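You operate a simulated robot arm through the tools that you are given. There is no shell and no other tool.

You run a simulated robot arm. Do the job below in one go: nothing can be reset, and whatever is moved stays where it is left.

Task
Seal the edge seam of the lying panel and smooth the bead.
Fine: one whole bead from mark to mark; applicator back in its stand; smooth while wet; smoother back on the end shelf.
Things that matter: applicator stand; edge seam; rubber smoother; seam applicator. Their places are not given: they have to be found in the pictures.

The check looks at the end state, three seconds after you hand in, the way a careful person would. Anything else that was tipped, shoved, dropped, spilled or broken makes it a failure. Lids that push on must go on centred and level and be pressed home; caps that screw on are set level and turned clockwise until they are tight.

Robot
A 7-joint arm with a two-finger parallel gripper, fixed in place. Base frame: the origin is at the foot of the arm, x ahead of it, y to its left, z up. Units: cm, degrees, N and s.
Its first joint turns from -166.0 to 166.0 degrees. Payload 4.4 kg.
The tool frame sits at the grasp point between the pads (the TCP): z along the fingers, y along the line on which they close. The tips reach 2.3 cm beyond it. The gripper opens to 9.4 cm. The fingers are 3.8 cm wide and 1 cm thick; the gripper's body (5.4 by 9.6 cm) begins 3.9 cm behind the TCP.
Orientation is that of the tool frame in the base frame, as a unit quaternion [w, x, y, z]. With the fingers straight down and closing along the base's y, the tool's x points along the base's -x, its y along +y and its z along -z.

Tools
- The arm moves only by the tool arm_command. Its argument "steps" is a list of rows, each an object (a shift or turn left out is 0, a gripper value left out holds the last) with "dp": the shift along the tool's x, y, z in units of 40 mm (1.0 is 40 mm), a list of three; "turn": the turn, a rotation vector about the tool's x, y, z in units of 5 degrees (1.0 is 5 degrees), a list of three. In form: [{"dp": [x, y, z], "turn": [wx, wy, wz]}, ...]. A call has 1 to 20 rows; each row shifts and turns the commanded pose from where the row before left it, along the tool's axes as they then stand. "gripper" is the opening, from 0 (shut) to 1 (fully open), set as the call begins (left out, the last holds). A call with a number of a shift or a turn outside -1 to 1 is refused whole. Rows are played at 5 a second. More than 5 cm and 8.6 degrees between two rows, or a gripper value outside its range, and nothing of the call is played. Where a pose cannot be reached the arm comes as near as it can. A force on the tool above 50 N (or 10 N above the force at the start of the call, whichever is more), or a blocked arm, ends the call early, and 0.2 s more pass. Each finger travels about 7.2 cm/s and halts on what it meets, pressing with about 30 N; the grip force reading is that of the motor and also rises with nothing between the fingers. The clock runs only during rows and for 0.2 s after the last one: add rows that do not move to give the fingers time. The reply holds the time, the measured pose of the TCP, the force on the tool along the base axes, the opening and the grip force, in the units named above and with some noise, with the torque about the TCP (base axes, N m) and any sound that the robot's microphone picked up.
- Cameras (640 x 400 px; columns grow to the right, rows downward): "scene" is fixed at [22.11, -50.12, 145.71]; the picture's right is [0.60, -0.80, 0.00], its down [-0.30, -0.23, -0.93] and it looks along [0.74, 0.56, -0.38] (base axes); focal length 365 px, centre (320, 200). "wrist" rides on the gripper at [8.6, 1.6, -7.5] in the tool frame; the picture's right is [-0.18, 0.98, 0.00], its down [-0.58, -0.11, -0.81] and it looks along [-0.79, -0.15, 0.59] (tool axes); focal length 243 px, centre (320, 200).
- get_image(camera): a new picture of that camera. The clock stands still meanwhile.
- pixel_to_xyz(camera, pixels): for up to 12 pixels [column, row] of the newest picture of that camera ("zoom" is the newest enlarged one), the place [x, y, z] in the base frame of the surface seen there, good to about 0.3 cm. The clock stands still meanwhile.
- close_up(camera, box): a new picture of the part [left, top, right, bottom] of that camera's present view, enlarged. The clock stands still meanwhile.
- job_done(): hands the job in; it is judged then, once.

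Leave the gripper open and the arm clear of the work at the hand-in unless told otherwise.

The tools are called by a JSON object that holds its "method" and its "body". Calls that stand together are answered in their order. arm_command: Moves the arm, as the interface text tells. Its arguments: {"type":"object","properties":{"steps":{"type":"array","items":{"type":"object","properties":{"dp":{"type":"array","items":{"type":"number"}},"turn":{"type":"array","items":{"type":"number"}}}}},"gripper":{"type":"number"}},"required":["steps"]} The other tools are called the same way: get_image (camera) takes a picture; pixel_to_xyz (camera, pixels) gives the place of the surface under pixels of a picture; close_up (camera, box) takes an enlarged picture of a part of a camera's view; job_done () hands the job in.

At the start:

```text
time: 0.0
tcp_pos: [74.7, 30.15, 127.72]
tcp_rot: [0.001, 0.0, 1.0, 0.0]
ft_force: [0.0, -0.1, -0.3]
ft_torque: [0.02, 0.02, 0.0]
grip_width: 9.41
grasp_force: 0.0
```

scene: 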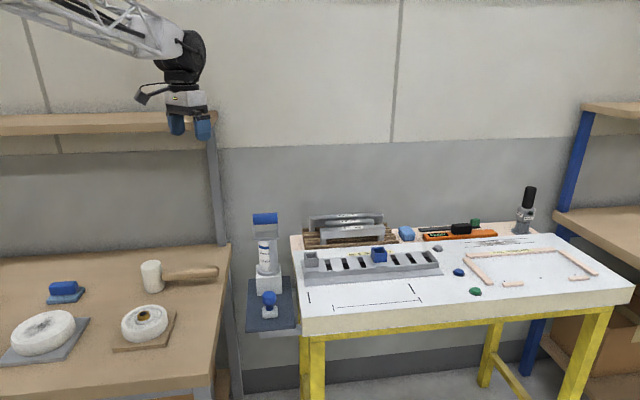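
wrist: 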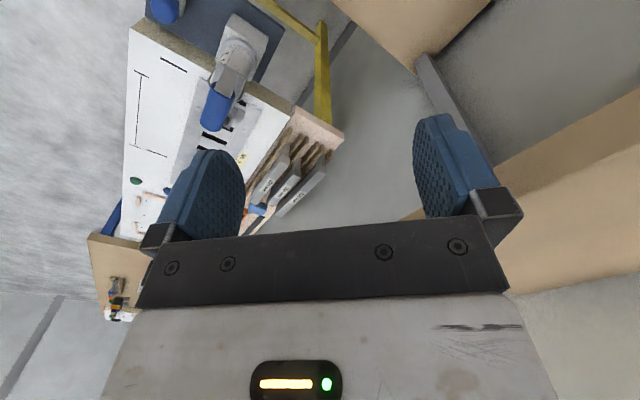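

I see a white-topped bench with yellow legs, a small end shelf on its left end holding an applicator in a stand and a blue-handled thing (around px 268,260), and another bench at left. I'll take enlarged views of these areas first.

{"method": "close_up", "body": {"camera": "scene", "box": [230, 190, 450, 330]}}

{"method": "close_up", "body": {"camera": "scene", "box": [430, 170, 640, 310]}}

{"method": "close_up", "body": {"camera": "scene", "box": [0, 240, 240, 390]}}

```text
2.86 times, centred on (340, 260) of scene
```

zoom: 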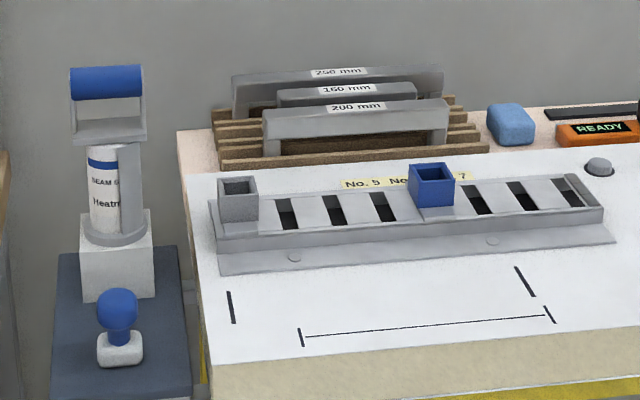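

```text
2.86 times, centred on (535, 240) of scene
```

zoom: 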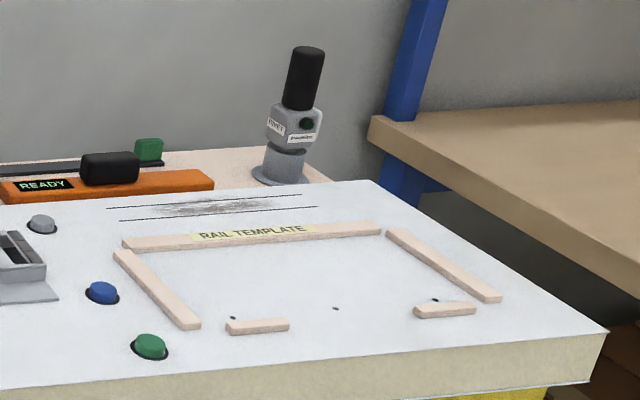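

```text
2.67 times, centred on (120, 315) of scene
```

zoom: 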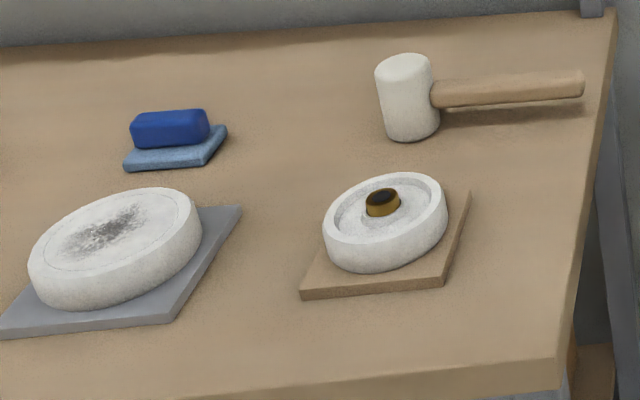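

I see the applicator with text on its tube, and a blue-knobbed smoother in front of it. The seam seems to be the thin line with end ticks on the panel. I'll enlarge more to read the labels and details.

{"method": "close_up", "body": {"camera": "scene", "box": [235, 205, 315, 255]}}

{"method": "close_up", "body": {"camera": "scene", "box": [235, 230, 315, 280]}}

{"method": "close_up", "body": {"camera": "scene", "box": [235, 270, 335, 335]}}

{"method": "close_up", "body": {"camera": "scene", "box": [290, 265, 450, 335]}}

{"method": "close_up", "body": {"camera": "scene", "box": [390, 205, 510, 265]}}

```text
8.00 times, centred on (275, 230) of scene
```

zoom: 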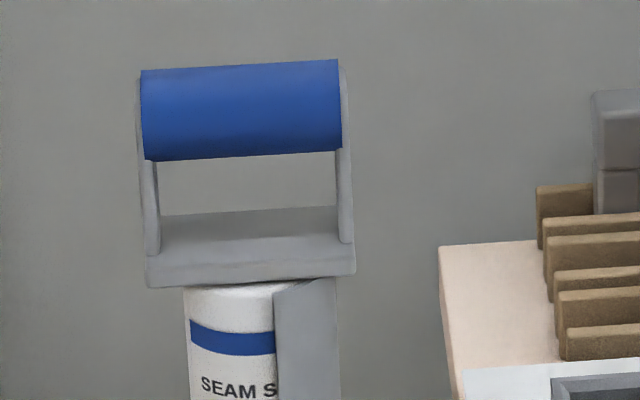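

```text
8.00 times, centred on (275, 255) of scene
```

zoom: 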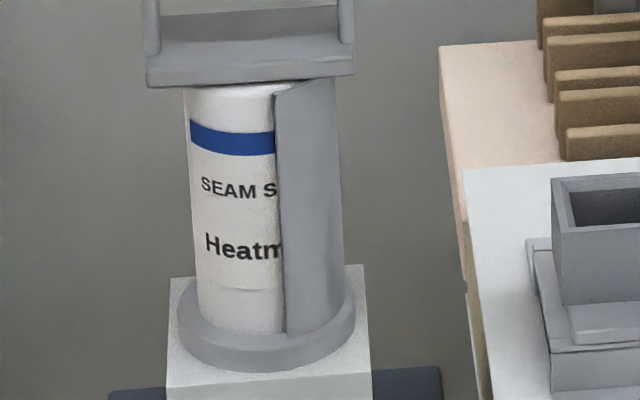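

```text
6.15 times, centred on (285, 302) of scene
```

zoom: 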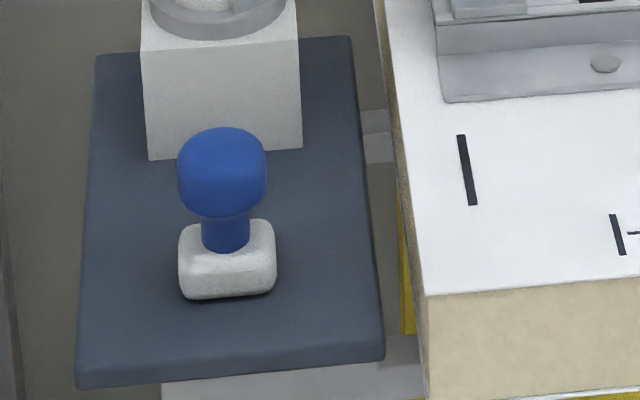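

```text
4.00 times, centred on (370, 300) of scene
```

zoom: 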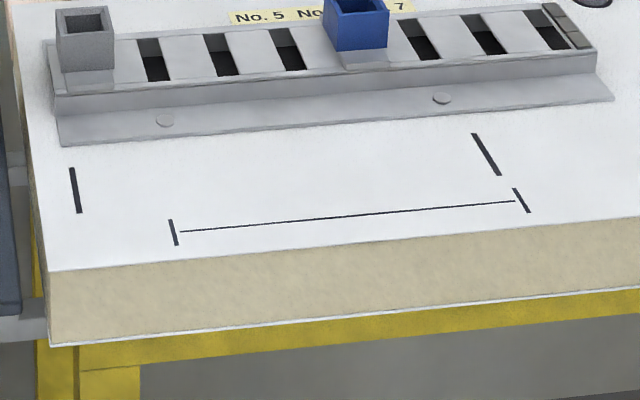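

```text
5.33 times, centred on (450, 235) of scene
```

zoom: 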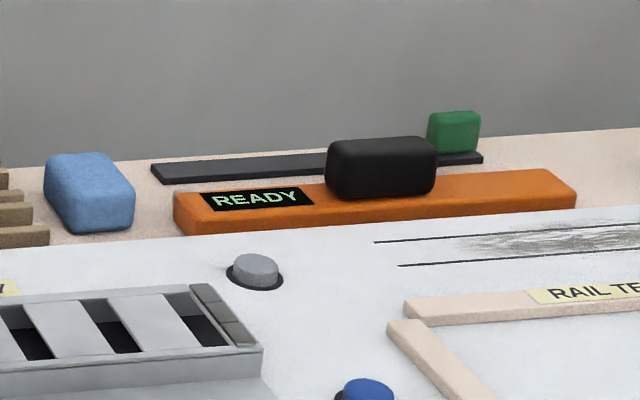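

Now I measure the key places: seam ticks and line, applicator handle, stand, smoother, shelf, panel corners.

{"method": "close_up", "body": {"camera": "scene", "box": [290, 265, 450, 335]}}

{"method": "pixel_to_xyz", "body": {"camera": "zoom", "pixels": [[170, 220], [177, 244], [181, 231], [515, 201], [515, 188], [529, 212], [72, 168], [78, 212], [474, 134], [499, 175], [350, 216], [50, 270]]}}

{"method": "pixel_to_xyz", "body": {"camera": "scene", "pixels": [[265, 217], [256, 219], [276, 217], [265, 235], [265, 238], [264, 250], [256, 279], [270, 280], [278, 290], [268, 297], [270, 312], [250, 326]]}}

```text
4.00 times, centred on (370, 300) of scene
```

zoom: 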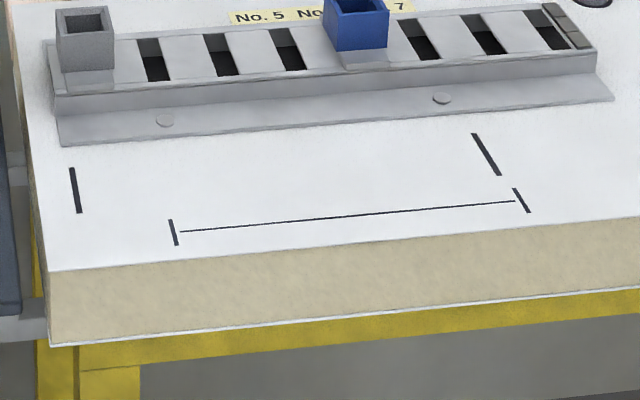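

```text
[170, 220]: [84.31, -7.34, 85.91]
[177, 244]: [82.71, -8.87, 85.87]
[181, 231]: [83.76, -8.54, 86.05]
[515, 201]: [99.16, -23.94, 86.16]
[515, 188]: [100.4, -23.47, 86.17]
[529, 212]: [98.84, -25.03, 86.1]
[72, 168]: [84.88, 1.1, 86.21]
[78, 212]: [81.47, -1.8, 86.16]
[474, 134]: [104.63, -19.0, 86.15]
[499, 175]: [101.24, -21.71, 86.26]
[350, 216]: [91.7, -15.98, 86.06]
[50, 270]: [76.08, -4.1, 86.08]
```

```text
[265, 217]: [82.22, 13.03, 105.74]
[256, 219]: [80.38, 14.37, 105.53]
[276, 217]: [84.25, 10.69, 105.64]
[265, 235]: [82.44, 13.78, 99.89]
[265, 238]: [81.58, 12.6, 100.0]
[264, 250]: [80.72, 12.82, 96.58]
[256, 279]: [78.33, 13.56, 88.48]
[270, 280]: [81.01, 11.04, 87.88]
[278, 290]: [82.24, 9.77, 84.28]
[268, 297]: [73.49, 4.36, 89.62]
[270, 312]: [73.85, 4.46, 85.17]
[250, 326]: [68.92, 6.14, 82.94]
```

The seam runs from about (83.5, -8.1) to (99.6, -24.2) at z ≈ 86.1, at 45° to the base axes. The applicator's handle axis runs parallel to it at about (82, 12.7, 104.5). The smoother stands on the shelf at about (73.7, 4.6). I first turn the hand 45° about its z, high up in free air.

{"method": "arm_command", "body": {"steps": [{"turn": [0, 0, 1]}, {"turn": [0, 0, 1]}, {"turn": [0, 0, 1]}, {"turn": [0, 0, 1]}, {"turn": [0, 0, 1]}, {"turn": [0, 0, 1]}, {"turn": [0, 0, 1]}, {"turn": [0, 0, 1]}, {"turn": [0, 0, 1]}, {}], "gripper": 1}}

```text
time: 2.2
tcp_pos: [74.73, 30.2, 127.76]
tcp_rot: [0.0, 0.383, 0.924, 0.001]
ft_force: [0.0, 0.2, -0.2]
ft_torque: [-0.01, -0.02, 0.02]
grip_width: 9.4
grasp_force: 0.0
```

Hand turned as wanted. Next I move above the applicator's handle at a safe height and look with the wrist camera.

{"method": "arm_command", "body": {"steps": [{"dp": [-0.6, -0.25, 0]}, {"dp": [-0.8, -0.3, 0]}, {"dp": [-0.8, -0.3, 0]}, {"dp": [-0.8, -0.3, 0]}, {"dp": [-0.8, -0.3, 0]}, {"dp": [-0.65, -0.32, 0]}, {}], "gripper": 1}}

{"method": "get_image", "body": {"camera": "wrist"}}

{"method": "get_image", "body": {"camera": "scene"}}

```text
time: 3.8
tcp_pos: [82.23, 12.33, 127.65]
tcp_rot: [0.001, 0.383, 0.924, 0.001]
ft_force: [0.1, 0.5, 0.0]
ft_torque: [-0.02, -0.01, 0.0]
grip_width: 9.36
grasp_force: 0.0
```

```text
taken
```

wrist: 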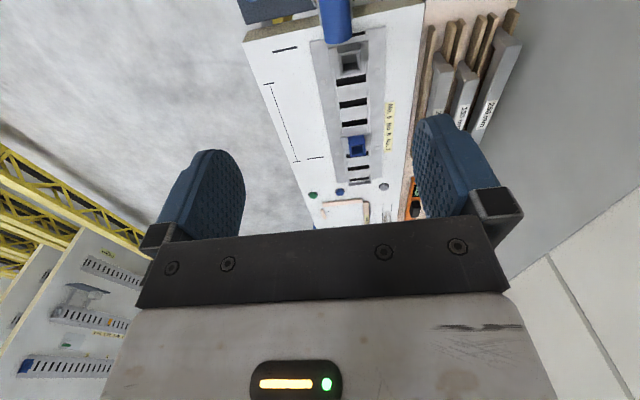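

```text
taken
```

scene: 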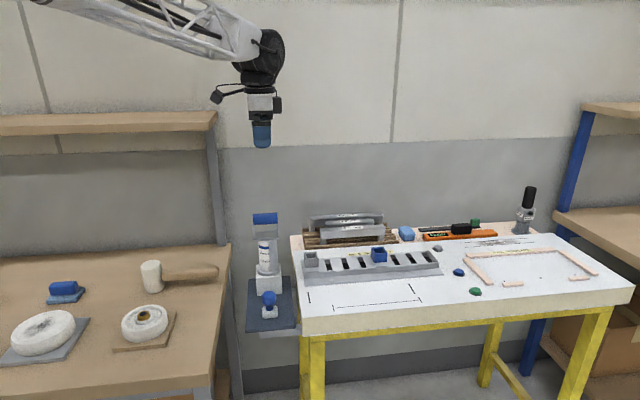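

The hand is over the applicator. I measure the handle and plate more exactly in an enlarged scene view, and the wrist view of the handle at the top of the picture (335, 20).

{"method": "close_up", "body": {"camera": "scene", "box": [235, 205, 315, 255]}}

{"method": "pixel_to_xyz", "body": {"camera": "zoom", "pixels": [[148, 110], [240, 70], [240, 100], [240, 130], [240, 155], [335, 105], [240, 215], [240, 250], [160, 262], [340, 258], [240, 280], [345, 120]]}}

{"method": "close_up", "body": {"camera": "wrist", "box": [240, 0, 440, 125]}}

```text
8.00 times, centred on (275, 230) of scene
```

zoom: 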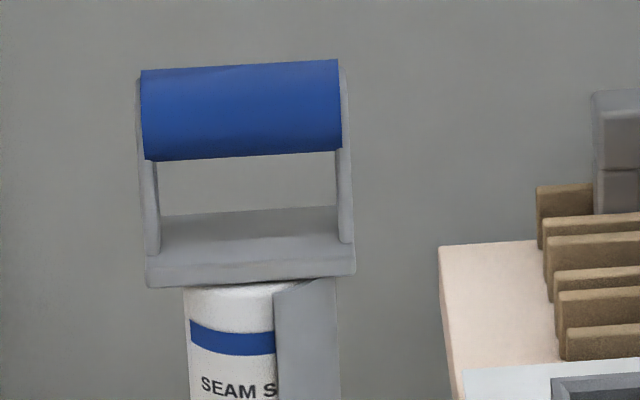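

```text
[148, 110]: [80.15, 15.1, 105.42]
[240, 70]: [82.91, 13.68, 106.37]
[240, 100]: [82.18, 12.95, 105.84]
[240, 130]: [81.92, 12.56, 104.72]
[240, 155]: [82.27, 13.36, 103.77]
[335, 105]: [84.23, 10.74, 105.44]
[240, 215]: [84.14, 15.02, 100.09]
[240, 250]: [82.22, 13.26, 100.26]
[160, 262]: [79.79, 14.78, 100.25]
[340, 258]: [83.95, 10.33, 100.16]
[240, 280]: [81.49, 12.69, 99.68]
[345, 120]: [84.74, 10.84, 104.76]
```

```text
3.20 times, centred on (340, 62) of wrist
```

zoom: 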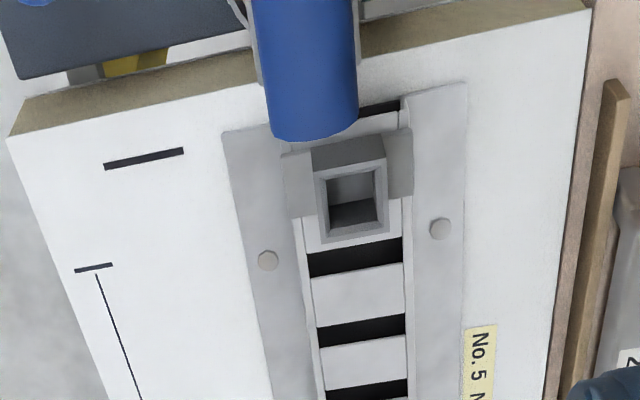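

Handle centre works out at about (82.9, 13.6, 104.9), diameter 3 cm, plate top at z ≈ 100.2. Before taking it, I test in free air whether the arm reaches over the far seam mark (99.6, -24.2), as that's at 102 cm from the axis.

{"method": "arm_command", "body": {"steps": [{"dp": [-0.5, -0.15, 0]}, {"dp": [-0.95, -0.35, 0]}, {"dp": [-0.95, -0.35, 0]}, {"dp": [-0.95, -0.35, 0]}, {"dp": [-0.95, -0.35, 0]}, {"dp": [-0.95, -0.35, 0]}, {"dp": [-0.95, -0.35, 0]}, {"dp": [-0.95, -0.35, 0]}, {"dp": [-0.95, -0.35, 0]}, {"dp": [-0.95, -0.35, 0]}, {"dp": [-0.48, -0.12, 0]}, {"dp": [0, 0, 0.8]}, {"dp": [0, 0, 0.8]}, {"dp": [0, 0, 0.8]}, {"dp": [0, 0, 0.8]}, {"dp": [0, 0, 0.8]}, {"dp": [0, 0, 0.8]}, {}, {}]}}

{"method": "get_image", "body": {"camera": "scene"}}

{"method": "get_image", "body": {"camera": "wrist"}}

```text
time: 7.8
tcp_pos: [99.52, -24.03, 108.69]
tcp_rot: [0.001, 0.382, 0.924, 0.001]
ft_force: [-0.3, -0.3, 1.0]
ft_torque: [0.04, 0.0, 0.0]
grip_width: 9.41
grasp_force: 0.0
```

```text
taken
```

scene: 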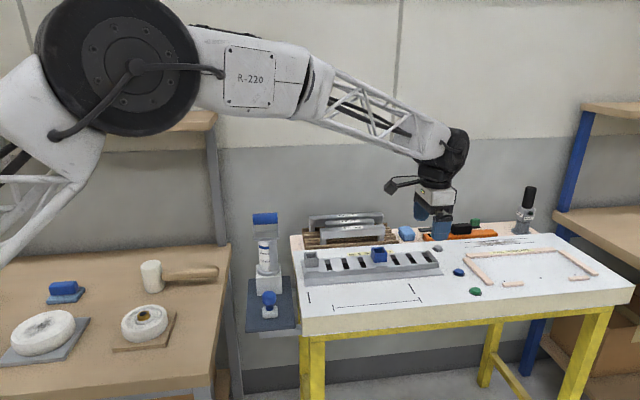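

```text
taken
```

wrist: 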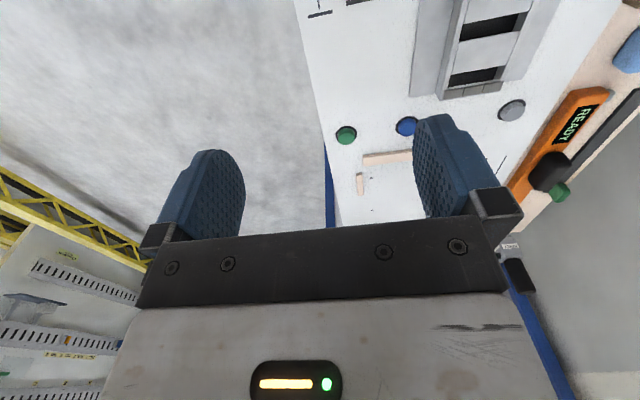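

The pose over the far mark is reached straight down at z 108.7. For the smoother I will need a much lower hand there, so I test z ≈ 92 (tips at 89.7, 3.6 cm above panel) with narrowed fingers.

{"method": "arm_command", "body": {"steps": [{}, {"dp": [0, 0, 0.7]}, {"dp": [0, 0, 0.7]}, {"dp": [0, 0, 0.7]}, {"dp": [0, 0, 0.7]}, {"dp": [0, 0, 0.7]}, {"dp": [0, 0, 0.6]}, {}, {}], "gripper": 0.5}}

{"method": "get_image", "body": {"camera": "wrist"}}

{"method": "get_image", "body": {"camera": "scene"}}

```text
time: 9.8
tcp_pos: [99.78, -24.1, 92.13]
tcp_rot: [0.001, 0.383, 0.924, 0.0]
ft_force: [0.4, -0.1, 0.1]
ft_torque: [0.0, 0.0, -0.03]
grip_width: 4.72
grasp_force: 0.1
```

```text
taken
```

wrist: 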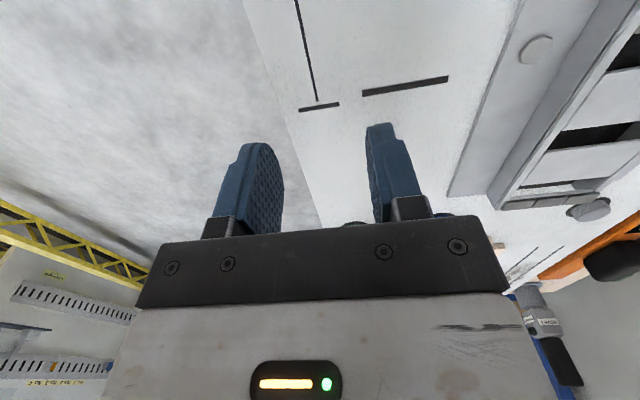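

```text
taken
```

scene: 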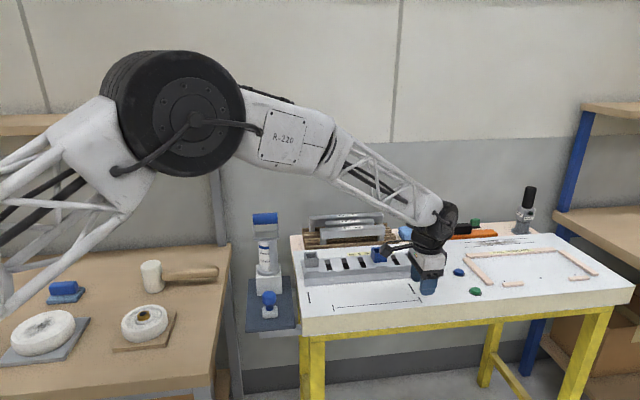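

Reach is fine at z 92 too. From here the wrist camera sees the far mark (tick around (319,106)) close, so I measure the line there.

{"method": "close_up", "body": {"camera": "wrist", "box": [240, 0, 480, 150]}}

{"method": "pixel_to_xyz", "body": {"camera": "wrist", "pixels": [[299, 110], [338, 103], [315, 100], [319, 106], [307, 50], [300, 10], [362, 95], [448, 78]]}}

```text
2.67 times, centred on (360, 75) of wrist
```

zoom: 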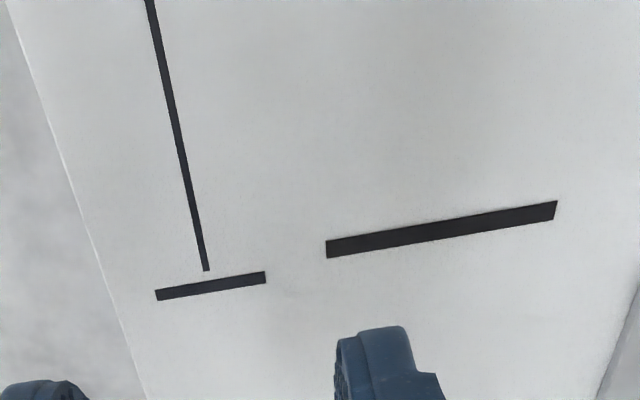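

```text
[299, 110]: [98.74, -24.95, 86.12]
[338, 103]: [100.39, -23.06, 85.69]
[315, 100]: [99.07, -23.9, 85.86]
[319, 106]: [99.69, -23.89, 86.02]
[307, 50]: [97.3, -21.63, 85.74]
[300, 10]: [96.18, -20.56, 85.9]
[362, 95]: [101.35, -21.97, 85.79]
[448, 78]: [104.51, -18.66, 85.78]
```

Seam in bench coordinates (s=(x+y)/√2, t=(x−y)/√2): s ≈ 53.3, marks at t ≈ 64.8 and t ≈ 87.5. Next I go up and back to get a close wrist view of the smoother before starting anything.

{"method": "arm_command", "body": {"steps": [{"dp": [0, 0, -0.7]}, {"dp": [0, 0, -0.9]}, {"dp": [0, 0, -0.9]}, {"dp": [0, 0, -0.9]}, {"dp": [0, 0, -0.7]}, {"dp": [0.6, 0, 0]}, {"dp": [0.95, 0, 0]}, {"dp": [0.95, 0, 0]}, {"dp": [0.95, 0, 0]}, {"dp": [0.95, 0, 0]}, {"dp": [0.95, 0, 0]}, {"dp": [0.95, 0.1, 0]}, {"dp": [0.95, 0.1, 0]}, {"dp": [0.95, 0.1, 0]}, {"dp": [0.95, 0.1, 0]}, {"dp": [0.95, 0, 0]}, {"dp": [0.95, 0, 0]}, {"dp": [0.85, 0, 0]}, {}, {}], "gripper": 1}}

{"method": "get_image", "body": {"camera": "wrist"}}

{"method": "get_image", "body": {"camera": "scene"}}

```text
time: 14.0
tcp_pos: [67.04, 10.79, 108.54]
tcp_rot: [-0.001, 0.383, 0.924, 0.001]
ft_force: [0.2, 0.8, -0.4]
ft_torque: [0.0, -0.01, 0.03]
grip_width: 9.38
grasp_force: 0.1
```

```text
taken
```

wrist: 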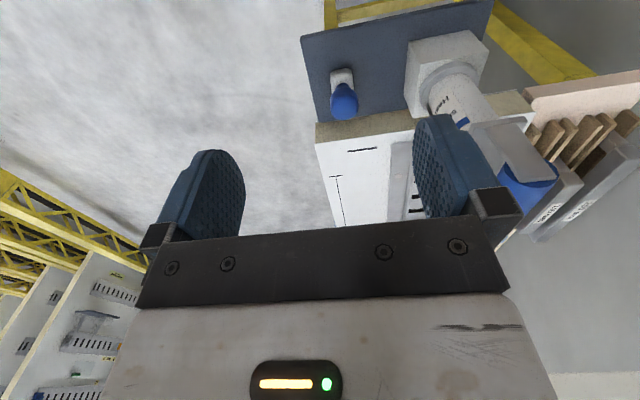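

```text
taken
```

scene: 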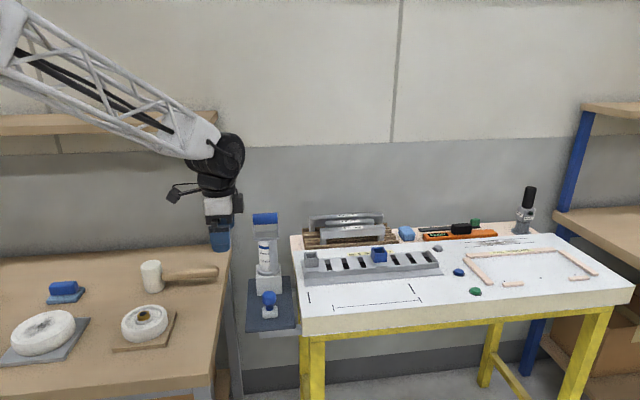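

The shelf, smoother (342, 95) and applicator with stand are now in the wrist view. I enlarge and measure the smoother and shelf.

{"method": "close_up", "body": {"camera": "wrist", "box": [290, 30, 418, 110]}}

{"method": "pixel_to_xyz", "body": {"camera": "wrist", "pixels": [[344, 103], [342, 95], [344, 86], [336, 98], [352, 98], [331, 72], [351, 70], [342, 72], [310, 36], [318, 120], [400, 100], [405, 60]]}}

{"method": "close_up", "body": {"camera": "wrist", "box": [390, 0, 590, 125]}}

{"method": "close_up", "body": {"camera": "scene", "box": [235, 270, 335, 335]}}

{"method": "pixel_to_xyz", "body": {"camera": "zoom", "pixels": [[223, 130], [223, 150], [223, 170], [223, 195], [182, 175], [263, 175], [225, 235], [190, 235], [185, 290], [270, 285], [272, 232], [228, 270]]}}

```text
5.00 times, centred on (354, 70) of wrist
```

zoom: 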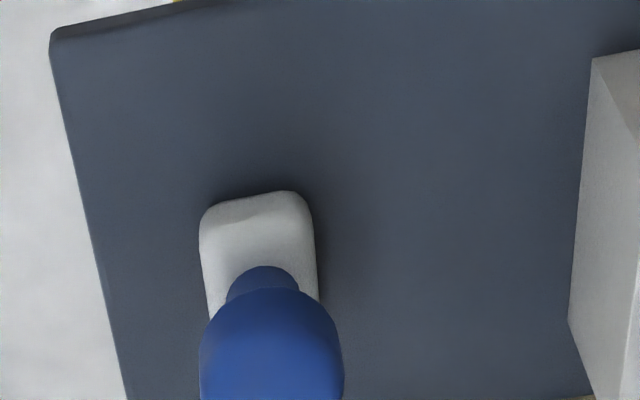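

```text
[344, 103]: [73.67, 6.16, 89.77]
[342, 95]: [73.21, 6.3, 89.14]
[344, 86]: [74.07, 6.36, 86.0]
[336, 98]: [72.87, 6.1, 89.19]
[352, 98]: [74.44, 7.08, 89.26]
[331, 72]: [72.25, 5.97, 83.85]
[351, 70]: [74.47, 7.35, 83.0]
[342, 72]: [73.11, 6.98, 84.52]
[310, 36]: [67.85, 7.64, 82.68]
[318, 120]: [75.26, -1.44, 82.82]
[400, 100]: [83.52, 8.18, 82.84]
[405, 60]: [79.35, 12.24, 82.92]
```

```text
3.20 times, centred on (490, 62) of wrist
```

zoom: 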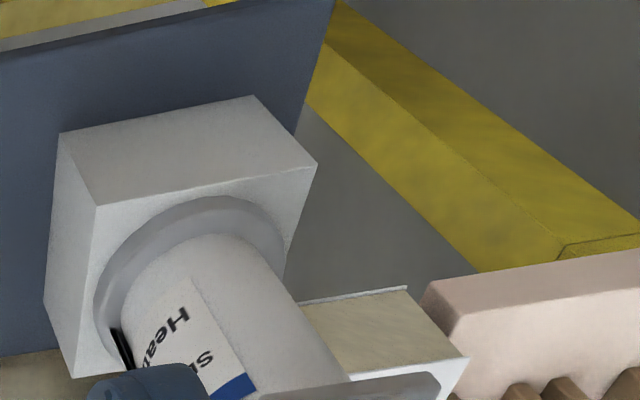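

```text
6.15 times, centred on (285, 302) of scene
```

zoom: 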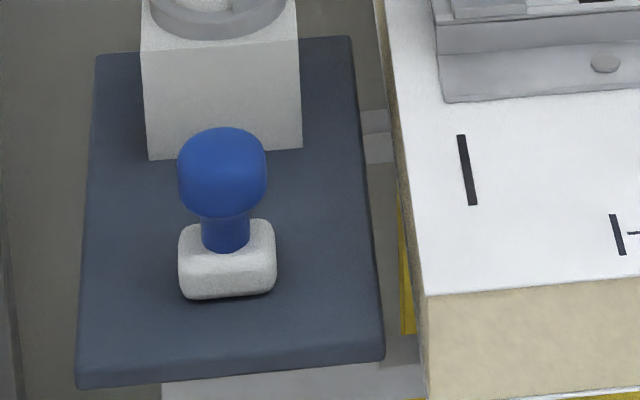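

```text
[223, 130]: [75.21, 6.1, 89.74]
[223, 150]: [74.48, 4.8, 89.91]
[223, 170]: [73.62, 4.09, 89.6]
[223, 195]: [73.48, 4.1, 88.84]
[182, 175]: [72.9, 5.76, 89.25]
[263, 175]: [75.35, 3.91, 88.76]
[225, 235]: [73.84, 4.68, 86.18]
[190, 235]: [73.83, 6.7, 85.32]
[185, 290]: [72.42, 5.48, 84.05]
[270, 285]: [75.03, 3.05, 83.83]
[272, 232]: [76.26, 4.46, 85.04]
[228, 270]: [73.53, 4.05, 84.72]
```

Smoother: base about 4 × 3 cm centred at s ≈ 56.5, t ≈ 49.05, knob widest at z ≈ 88.5. Now I go to the applicator: up, then over its handle (s 68.3, t 49.0), stopping above for a check.

{"method": "arm_command", "body": {"steps": [{"dp": [0, 0, -0.75]}, {"dp": [0, 0, -0.75]}, {"dp": [-0.4, 0.6, 0]}, {"dp": [-0.6, 0.8, 0]}, {"dp": [-0.6, 0.8, 0]}, {"dp": [-0.5, 0.7, 0]}, {"dp": [-0.21, 0.42, 0]}, {}, {}], "gripper": 1}}

{"method": "get_image", "body": {"camera": "wrist"}}

{"method": "close_up", "body": {"camera": "scene", "box": [205, 160, 333, 240]}}

```text
time: 16.0
tcp_pos: [82.91, 13.67, 114.69]
tcp_rot: [0.001, 0.383, 0.924, 0.0]
ft_force: [-0.3, -0.8, 0.6]
ft_torque: [0.03, 0.03, 0.01]
grip_width: 9.37
grasp_force: 0.1
```

```text
taken
```

wrist: 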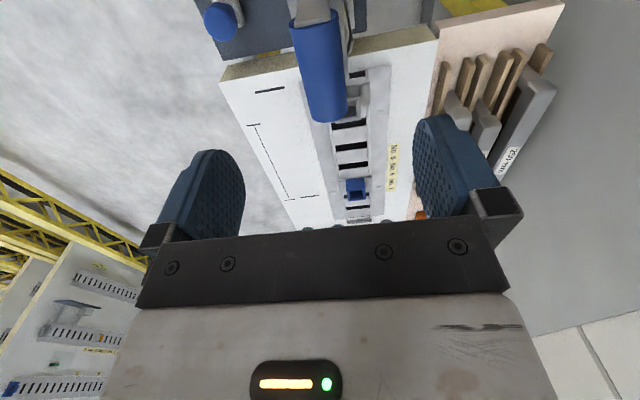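

```text
5.00 times, centred on (269, 200) of scene
```

zoom: 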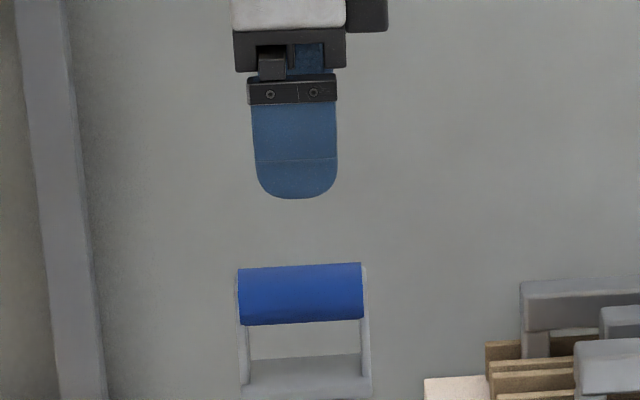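

The hand is above the handle and lined up. I take a few wrist measurements of the handle (around (320, 60)) to confirm its centre line before going down.

{"method": "pixel_to_xyz", "body": {"camera": "wrist", "pixels": [[297, 50], [308, 50], [320, 50], [332, 50], [341, 50], [310, 85], [325, 85], [340, 85], [312, 110], [328, 115], [345, 108], [318, 20]]}}

{"method": "close_up", "body": {"camera": "wrist", "box": [256, 0, 416, 140]}}

```text
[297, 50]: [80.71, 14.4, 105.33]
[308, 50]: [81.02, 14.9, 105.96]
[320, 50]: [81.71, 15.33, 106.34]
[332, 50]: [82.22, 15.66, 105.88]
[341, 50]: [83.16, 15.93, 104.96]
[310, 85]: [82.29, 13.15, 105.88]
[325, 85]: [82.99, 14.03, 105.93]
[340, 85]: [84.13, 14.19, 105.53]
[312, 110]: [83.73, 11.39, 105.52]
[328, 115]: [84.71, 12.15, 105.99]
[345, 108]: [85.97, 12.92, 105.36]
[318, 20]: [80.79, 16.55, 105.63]
```

```text
2.86 times, centred on (336, 70) of wrist
```

zoom: 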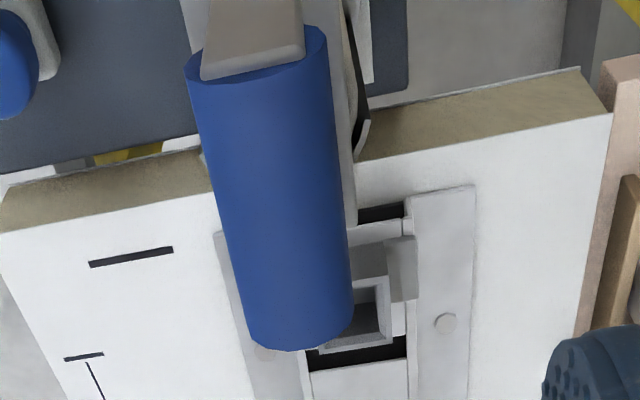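

Handle centre line is s ≈ 68.5, z ≈ 104.85, t ≈ 48.9. I shift 0.2 cm and go down to z ≈ 104.8 with the fingers open.

{"method": "arm_command", "body": {"steps": [{"dp": [0.01, 0.05, 0.4]}, {"dp": [0, 0, 0.6]}, {"dp": [0, 0, 0.6]}, {"dp": [0, 0, 0.5]}, {"dp": [0, 0, 0.37]}, {}, {}], "gripper": 1}}

{"method": "close_up", "body": {"camera": "scene", "box": [205, 180, 333, 260]}}

{"method": "get_image", "body": {"camera": "wrist"}}

```text
time: 17.6
tcp_pos: [83.13, 13.82, 104.62]
tcp_rot: [0.0, 0.382, 0.924, 0.001]
ft_force: [0.6, 0.5, -0.4]
ft_torque: [-0.02, -0.01, -0.02]
grip_width: 9.38
grasp_force: 0.0
```

```text
5.00 times, centred on (269, 220) of scene
```

zoom: 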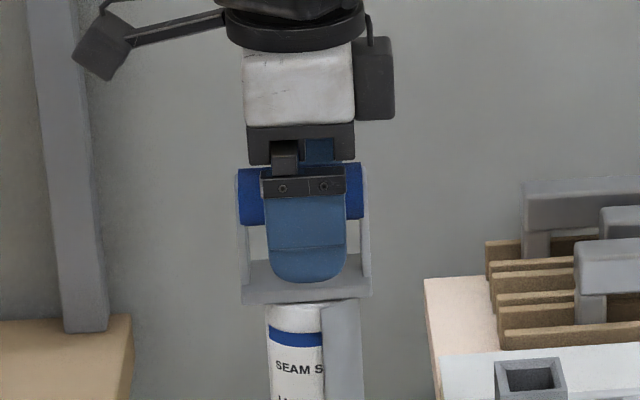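

```text
taken
```

wrist: 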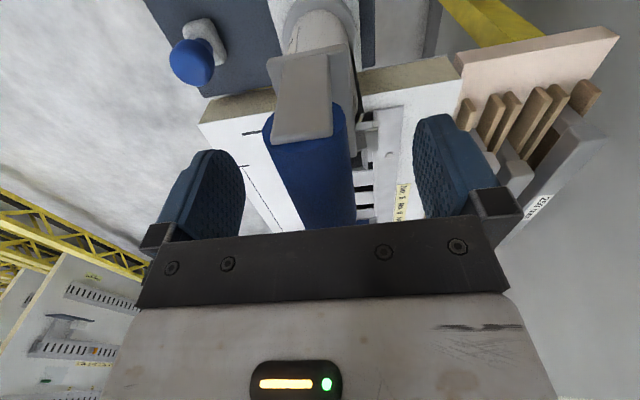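

Fingers straddle the handle, clear of the posts and plate. I close the grip.

{"method": "arm_command", "body": {"steps": [{}, {}, {}, {}, {}], "gripper": 0}}

{"method": "close_up", "body": {"camera": "scene", "box": [205, 180, 333, 260]}}

```text
time: 18.8
tcp_pos: [83.09, 13.68, 104.67]
tcp_rot: [0.0, 0.383, 0.924, 0.0]
ft_force: [-0.2, -0.3, -0.5]
ft_torque: [-0.04, -0.02, -0.55]
grip_width: 2.8
grasp_force: 28.9
```

```text
5.00 times, centred on (269, 220) of scene
```

zoom: 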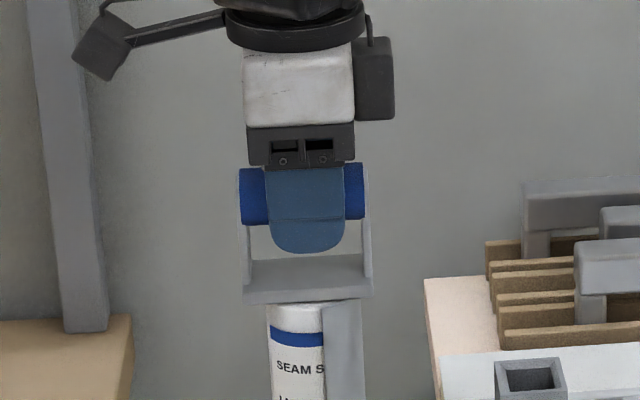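

Grip is firm on the 2.8 cm handle. Stand pose to come back to: TCP (83.09, 13.68, 104.67). I lift straight up, gently at first.

{"method": "arm_command", "body": {"steps": [{"dp": [0, 0, -0.2]}, {"dp": [0, 0, -0.3]}, {"dp": [0, 0, -0.4]}, {"dp": [0, 0, -0.5]}, {"dp": [0, 0, -0.5]}, {"dp": [0, 0, -0.5]}, {"dp": [0, 0, -0.3]}, {}, {}], "gripper": 0}}

{"method": "close_up", "body": {"camera": "scene", "box": [215, 190, 343, 300]}}

{"method": "get_image", "body": {"camera": "wrist"}}

```text
time: 20.8
tcp_pos: [83.07, 13.62, 115.53]
tcp_rot: [0.0, 0.383, 0.924, 0.001]
ft_force: [-1.0, 0.2, -5.9]
ft_torque: [-0.01, 0.0, 0.0]
grip_width: 2.9
grasp_force: 30.0
```

```text
3.64 times, centred on (279, 245) of scene
```

zoom: 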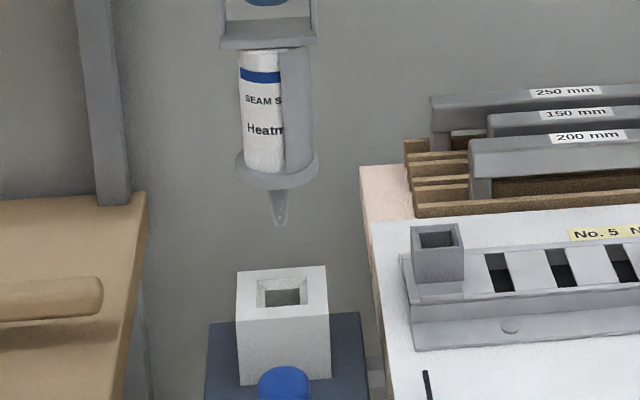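

```text
taken
```

wrist: 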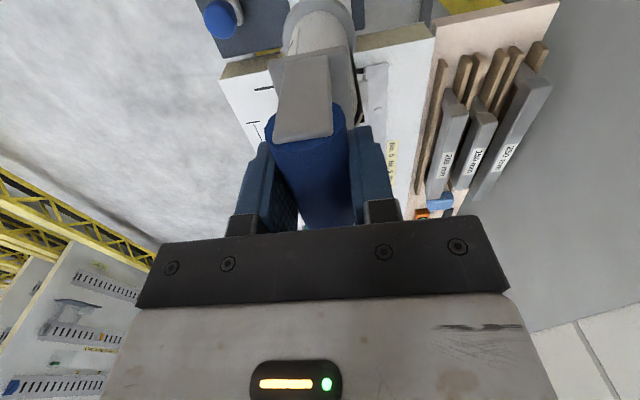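

Lifted freely (about 6 N weight); a clear nozzle shows below the collar at zoom (279, 222). I enlarge and measure the nozzle tip and stand socket.

{"method": "close_up", "body": {"camera": "scene", "box": [255, 230, 303, 280]}}

{"method": "pixel_to_xyz", "body": {"camera": "zoom", "pixels": [[205, 110], [210, 155], [212, 185], [240, 30], [212, 175], [240, 250], [200, 290], [280, 290], [240, 310], [210, 168]]}}

```text
8.00 times, centred on (279, 255) of scene
```

zoom: 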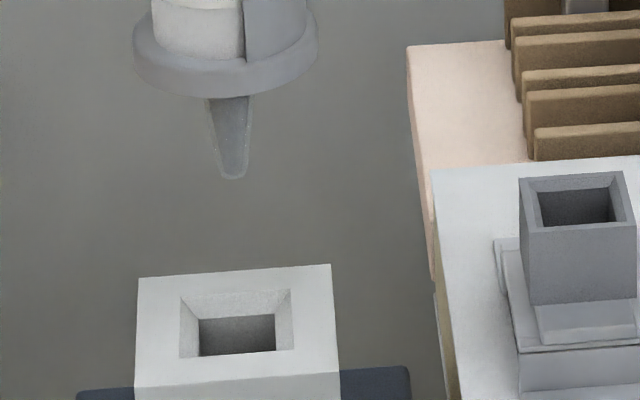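

```text
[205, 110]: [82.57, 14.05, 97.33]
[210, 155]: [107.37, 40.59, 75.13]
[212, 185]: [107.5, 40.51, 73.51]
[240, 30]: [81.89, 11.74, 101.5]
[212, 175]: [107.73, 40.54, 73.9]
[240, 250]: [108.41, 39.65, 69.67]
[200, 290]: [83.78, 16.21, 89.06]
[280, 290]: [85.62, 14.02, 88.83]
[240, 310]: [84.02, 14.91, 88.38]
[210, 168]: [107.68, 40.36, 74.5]
```

I picked pixels beside the nozzle; its axis is at zoom column ~232. I measure again along it.

{"method": "pixel_to_xyz", "body": {"camera": "zoom", "pixels": [[230, 105], [231, 130], [232, 150], [232, 165], [233, 172], [233, 176], [228, 85], [228, 93], [140, 60], [315, 45], [237, 270], [237, 362]]}}

```text
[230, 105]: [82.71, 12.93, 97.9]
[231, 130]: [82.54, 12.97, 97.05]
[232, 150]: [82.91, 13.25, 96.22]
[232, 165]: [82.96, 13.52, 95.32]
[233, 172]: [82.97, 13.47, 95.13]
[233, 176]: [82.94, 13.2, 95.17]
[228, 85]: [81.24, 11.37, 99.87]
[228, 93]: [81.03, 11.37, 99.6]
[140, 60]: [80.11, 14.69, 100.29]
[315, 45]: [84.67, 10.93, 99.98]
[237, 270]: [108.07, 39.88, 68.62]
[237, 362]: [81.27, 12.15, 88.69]
```

Tip offset: nozzle tip at z ≈ 95.0 with TCP at 115.5, so about 20.55 cm below the TCP and on its axis. Touching the panel should happen near TCP z ≈ 106.6. I carry the applicator high over to the far mark (s 53.3, t 87.4).

{"method": "arm_command", "body": {"steps": [{"dp": [0, 0, -0.45]}, {"dp": [0, 0, -0.45]}, {"dp": [-0.4, -0.157, 0]}, {"dp": [-0.8, -0.315, 0]}, {"dp": [-0.95, -0.374, 0]}, {"dp": [-0.95, -0.374, 0]}, {"dp": [-0.95, -0.374, 0]}, {"dp": [-0.95, -0.374, 0]}, {"dp": [-0.95, -0.374, 0]}, {"dp": [-0.95, -0.374, 0]}, {"dp": [-0.95, -0.374, 0]}, {"dp": [-0.9, -0.354, 0]}, {"dp": [-0.6, -0.236, 0]}, {"dp": [-0.23, -0.09, 0]}, {}, {}], "gripper": 0}}

{"method": "get_image", "body": {"camera": "scene"}}

{"method": "get_image", "body": {"camera": "wrist"}}

```text
time: 24.2
tcp_pos: [99.41, -24.02, 119.09]
tcp_rot: [0.0, 0.382, 0.924, 0.001]
ft_force: [0.2, 0.1, -5.9]
ft_torque: [-0.02, 0.0, -0.1]
grip_width: 2.99
grasp_force: 28.8
```

```text
taken
```

scene: 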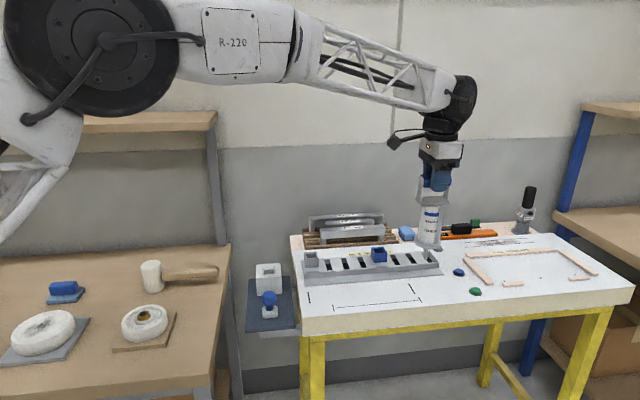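

```text
taken
```

wrist: 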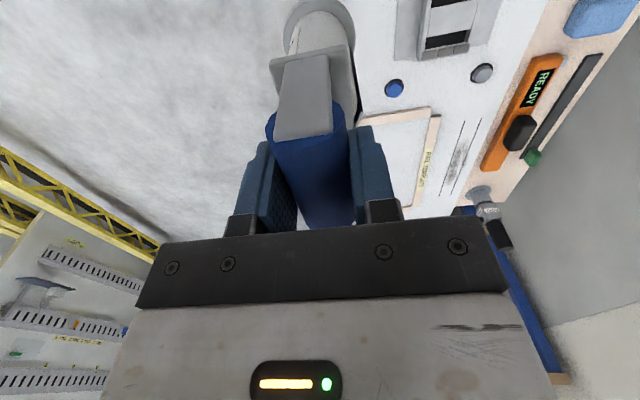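

Over the far mark, applicator steady. I lower until the tip is about 1.3 cm above the panel and check alignment.

{"method": "arm_command", "body": {"steps": [{"dp": [0, 0, 0.5]}, {"dp": [0, 0, 0.7]}, {"dp": [0, 0, 0.7]}, {"dp": [0, 0, 0.5]}, {"dp": [0, 0, 0.35]}, {}, {}], "gripper": 0}}

{"method": "close_up", "body": {"camera": "scene", "box": [360, 250, 460, 315]}}

{"method": "pixel_to_xyz", "body": {"camera": "zoom", "pixels": [[320, 200]]}}

```text
time: 25.8
tcp_pos: [99.55, -24.03, 108.02]
tcp_rot: [0.0, 0.383, 0.924, 0.002]
ft_force: [0.2, -0.2, -5.4]
ft_torque: [0.05, 0.01, 0.0]
grip_width: 3.01
grasp_force: 30.3
```

```text
6.15 times, centred on (410, 282) of scene
```

zoom: 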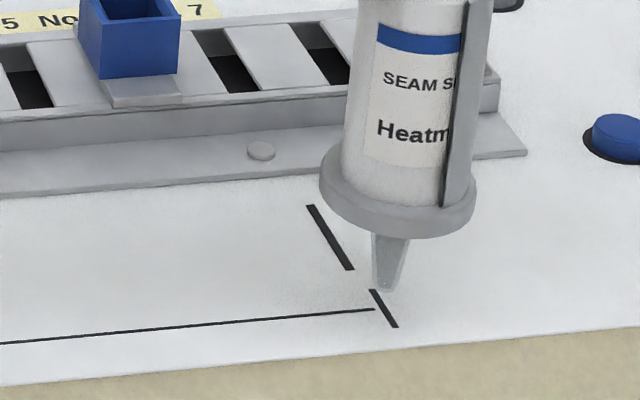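

```text
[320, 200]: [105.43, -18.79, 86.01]
```

The tip shows at zoom (385, 290), just above the far tick (372,290)-(397,327). I measure the nozzle tip's place and panel next to it.

{"method": "close_up", "body": {"camera": "scene", "box": [400, 280, 448, 310]}}

{"method": "pixel_to_xyz", "body": {"camera": "zoom", "pixels": [[295, 100], [295, 125], [295, 150], [294, 170], [293, 180], [293, 186], [293, 215], [285, 195], [330, 270], [255, 190], [262, 235], [200, 240]]}}

```text
13.33 times, centred on (424, 295) of scene
```

zoom: 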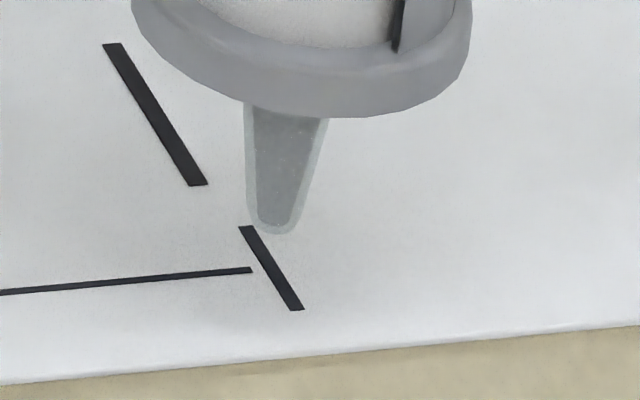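

```text
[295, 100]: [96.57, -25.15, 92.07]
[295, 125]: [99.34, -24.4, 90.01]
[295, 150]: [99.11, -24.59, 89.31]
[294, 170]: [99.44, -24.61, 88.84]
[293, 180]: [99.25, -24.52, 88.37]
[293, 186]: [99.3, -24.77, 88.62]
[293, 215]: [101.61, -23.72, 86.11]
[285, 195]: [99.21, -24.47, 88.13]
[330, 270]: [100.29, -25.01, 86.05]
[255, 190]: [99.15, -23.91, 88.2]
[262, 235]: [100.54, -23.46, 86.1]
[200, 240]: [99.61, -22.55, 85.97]
```

The tip is roughly 1.3 cm above the panel. To align well I come down another 0.8 cm and look again.

{"method": "arm_command", "body": {"steps": [{"dp": [0, 0, 0.1]}, {"dp": [0, 0, 0.1]}, {}, {}], "gripper": 0}}

{"method": "close_up", "body": {"camera": "scene", "box": [400, 280, 448, 310]}}

{"method": "pixel_to_xyz", "body": {"camera": "zoom", "pixels": [[290, 160], [285, 190], [283, 215], [278, 230], [275, 240], [275, 250], [275, 258], [275, 264]]}}

```text
time: 26.8
tcp_pos: [99.45, -23.98, 107.24]
tcp_rot: [0.0, 0.382, 0.924, 0.001]
ft_force: [-0.5, -0.4, -5.9]
ft_torque: [-0.02, 0.03, 0.01]
grip_width: 2.98
grasp_force: 30.1
```

```text
13.33 times, centred on (424, 295) of scene
```

zoom: 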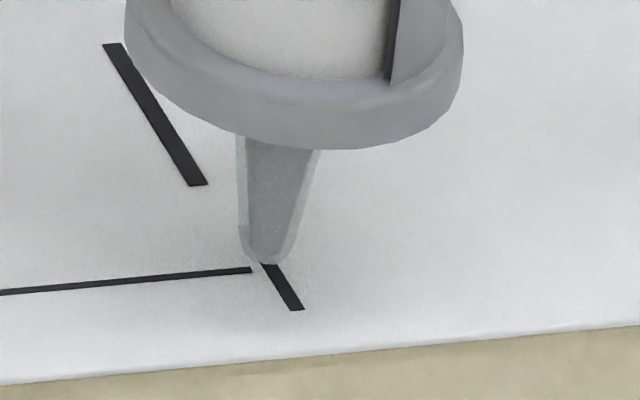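

```text
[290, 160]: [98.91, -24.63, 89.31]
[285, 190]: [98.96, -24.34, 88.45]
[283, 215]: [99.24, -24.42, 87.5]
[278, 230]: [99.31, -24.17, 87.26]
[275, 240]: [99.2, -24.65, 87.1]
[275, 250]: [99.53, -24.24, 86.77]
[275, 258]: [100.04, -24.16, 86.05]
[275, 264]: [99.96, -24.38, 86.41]
```

The tip's bottom is at (266, 264), about 0.5 cm above, and heading for a point ~0.15 cm short in s and t of the tick centre (270, 268). I correct that and come down 0.3 cm more.

{"method": "arm_command", "body": {"steps": [{"dp": [-0.04, 0.04, 0]}, {"dp": [0, 0, 0.035]}, {"dp": [0, 0, 0.035]}, {}], "gripper": 0}}

{"method": "close_up", "body": {"camera": "scene", "box": [400, 280, 448, 310]}}

```text
time: 27.8
tcp_pos: [99.72, -24.07, 106.98]
tcp_rot: [0.0, 0.382, 0.924, 0.0]
ft_force: [0.5, -0.5, -5.8]
ft_torque: [0.01, 0.01, 0.02]
grip_width: 3.01
grasp_force: 29.9
```

```text
13.33 times, centred on (424, 295) of scene
```

zoom: 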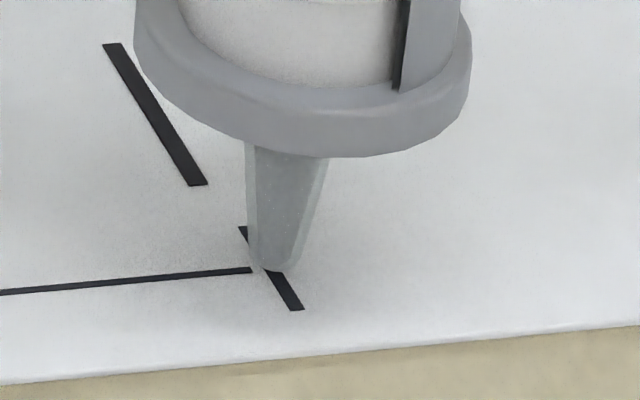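

No contact yet (force still −5.8 N). Tip sits right over the tick. I go down 0.1 cm steps.

{"method": "arm_command", "body": {"steps": [{"dp": [0, 0, 0.025]}, {"dp": [0, 0, 0.025]}, {}], "gripper": 0}}

{"method": "close_up", "body": {"camera": "scene", "box": [400, 280, 448, 310]}}

```text
time: 28.6
tcp_pos: [99.75, -24.07, 106.72]
tcp_rot: [0.001, 0.383, 0.924, 0.0]
ft_force: [-0.1, 0.1, 2.5]
ft_torque: [0.02, 0.05, 0.01]
grip_width: 2.99
grasp_force: 29.8
```

```text
13.33 times, centred on (424, 295) of scene
```

zoom: 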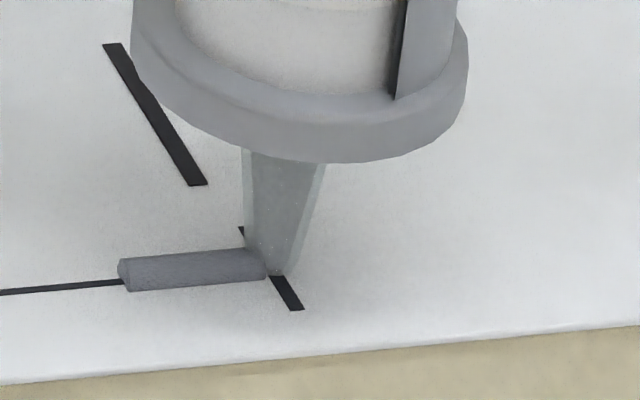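

Contact: about 8 N on the tip, and a dark bead piece has formed at the seam end. I drag along the seam towards the near mark (tool +x), at about 3 cm/s, and check after a short stretch.

{"method": "arm_command", "body": {"steps": [{"dp": [0.1, 0, 0]}, {"dp": [0.15, 0, 0]}, {"dp": [0.15, 0, 0]}, {"dp": [0.15, 0, 0]}, {"dp": [0.15, 0, 0]}, {"dp": [0.15, 0, 0]}, {"dp": [0.15, 0, 0]}, {"dp": [0.15, 0, 0]}], "gripper": 0}}

{"method": "close_up", "body": {"camera": "scene", "box": [370, 270, 450, 320]}}

```text
time: 30.4
tcp_pos: [96.54, -20.8, 106.63]
tcp_rot: [0.0, 0.382, 0.924, 0.0]
ft_force: [-0.1, -0.1, -5.1]
ft_torque: [0.02, 0.02, 0.03]
grip_width: 2.97
grasp_force: 30.0
```

```text
8.00 times, centred on (410, 295) of scene
```

zoom: 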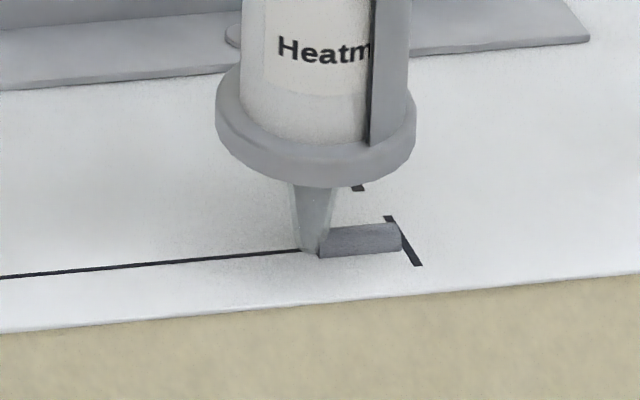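

Contact has eased off (force back to −5.1 N) and only the first piece was laid; the tip now sits at t ≈ 83, just past it. I go back to just after the first piece and press a little deeper, then look.

{"method": "arm_command", "body": {"steps": [{"dp": [-0.15, 0, 0]}, {"dp": [-0.13, 0, 0]}, {"dp": [0, 0, 0.025]}, {}], "gripper": 0}}

{"method": "close_up", "body": {"camera": "scene", "box": [370, 270, 450, 320]}}

```text
time: 31.4
tcp_pos: [97.3, -21.61, 106.7]
tcp_rot: [0.0, 0.383, 0.924, 0.001]
ft_force: [0.5, -0.6, -5.1]
ft_torque: [0.0, 0.02, 0.02]
grip_width: 2.98
grasp_force: 30.2
```

```text
8.00 times, centred on (410, 295) of scene
```

zoom: 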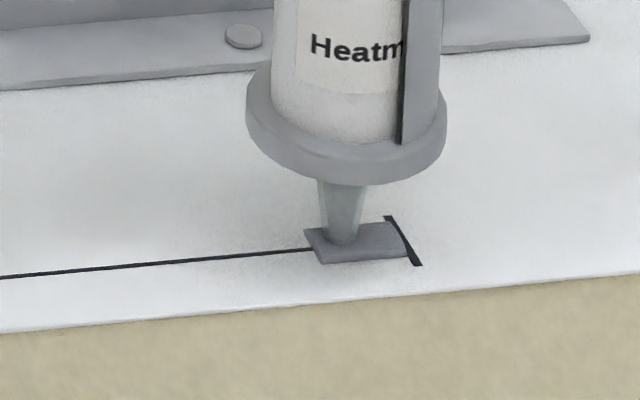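

The piece looks flatter and wider now with the nozzle over it. I look closer.

{"method": "close_up", "body": {"camera": "scene", "box": [395, 285, 435, 310]}}

{"method": "get_image", "body": {"camera": "wrist"}}

```text
16.00 times, centred on (415, 298) of scene
```

zoom: 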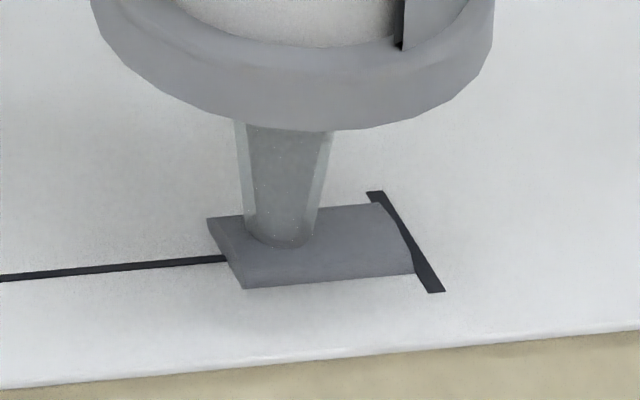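

```text
taken
```

wrist: 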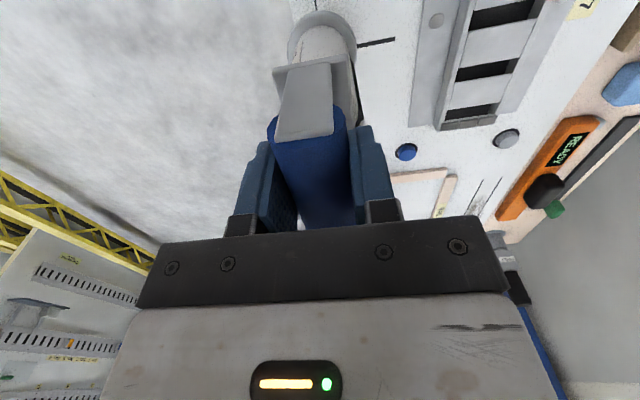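

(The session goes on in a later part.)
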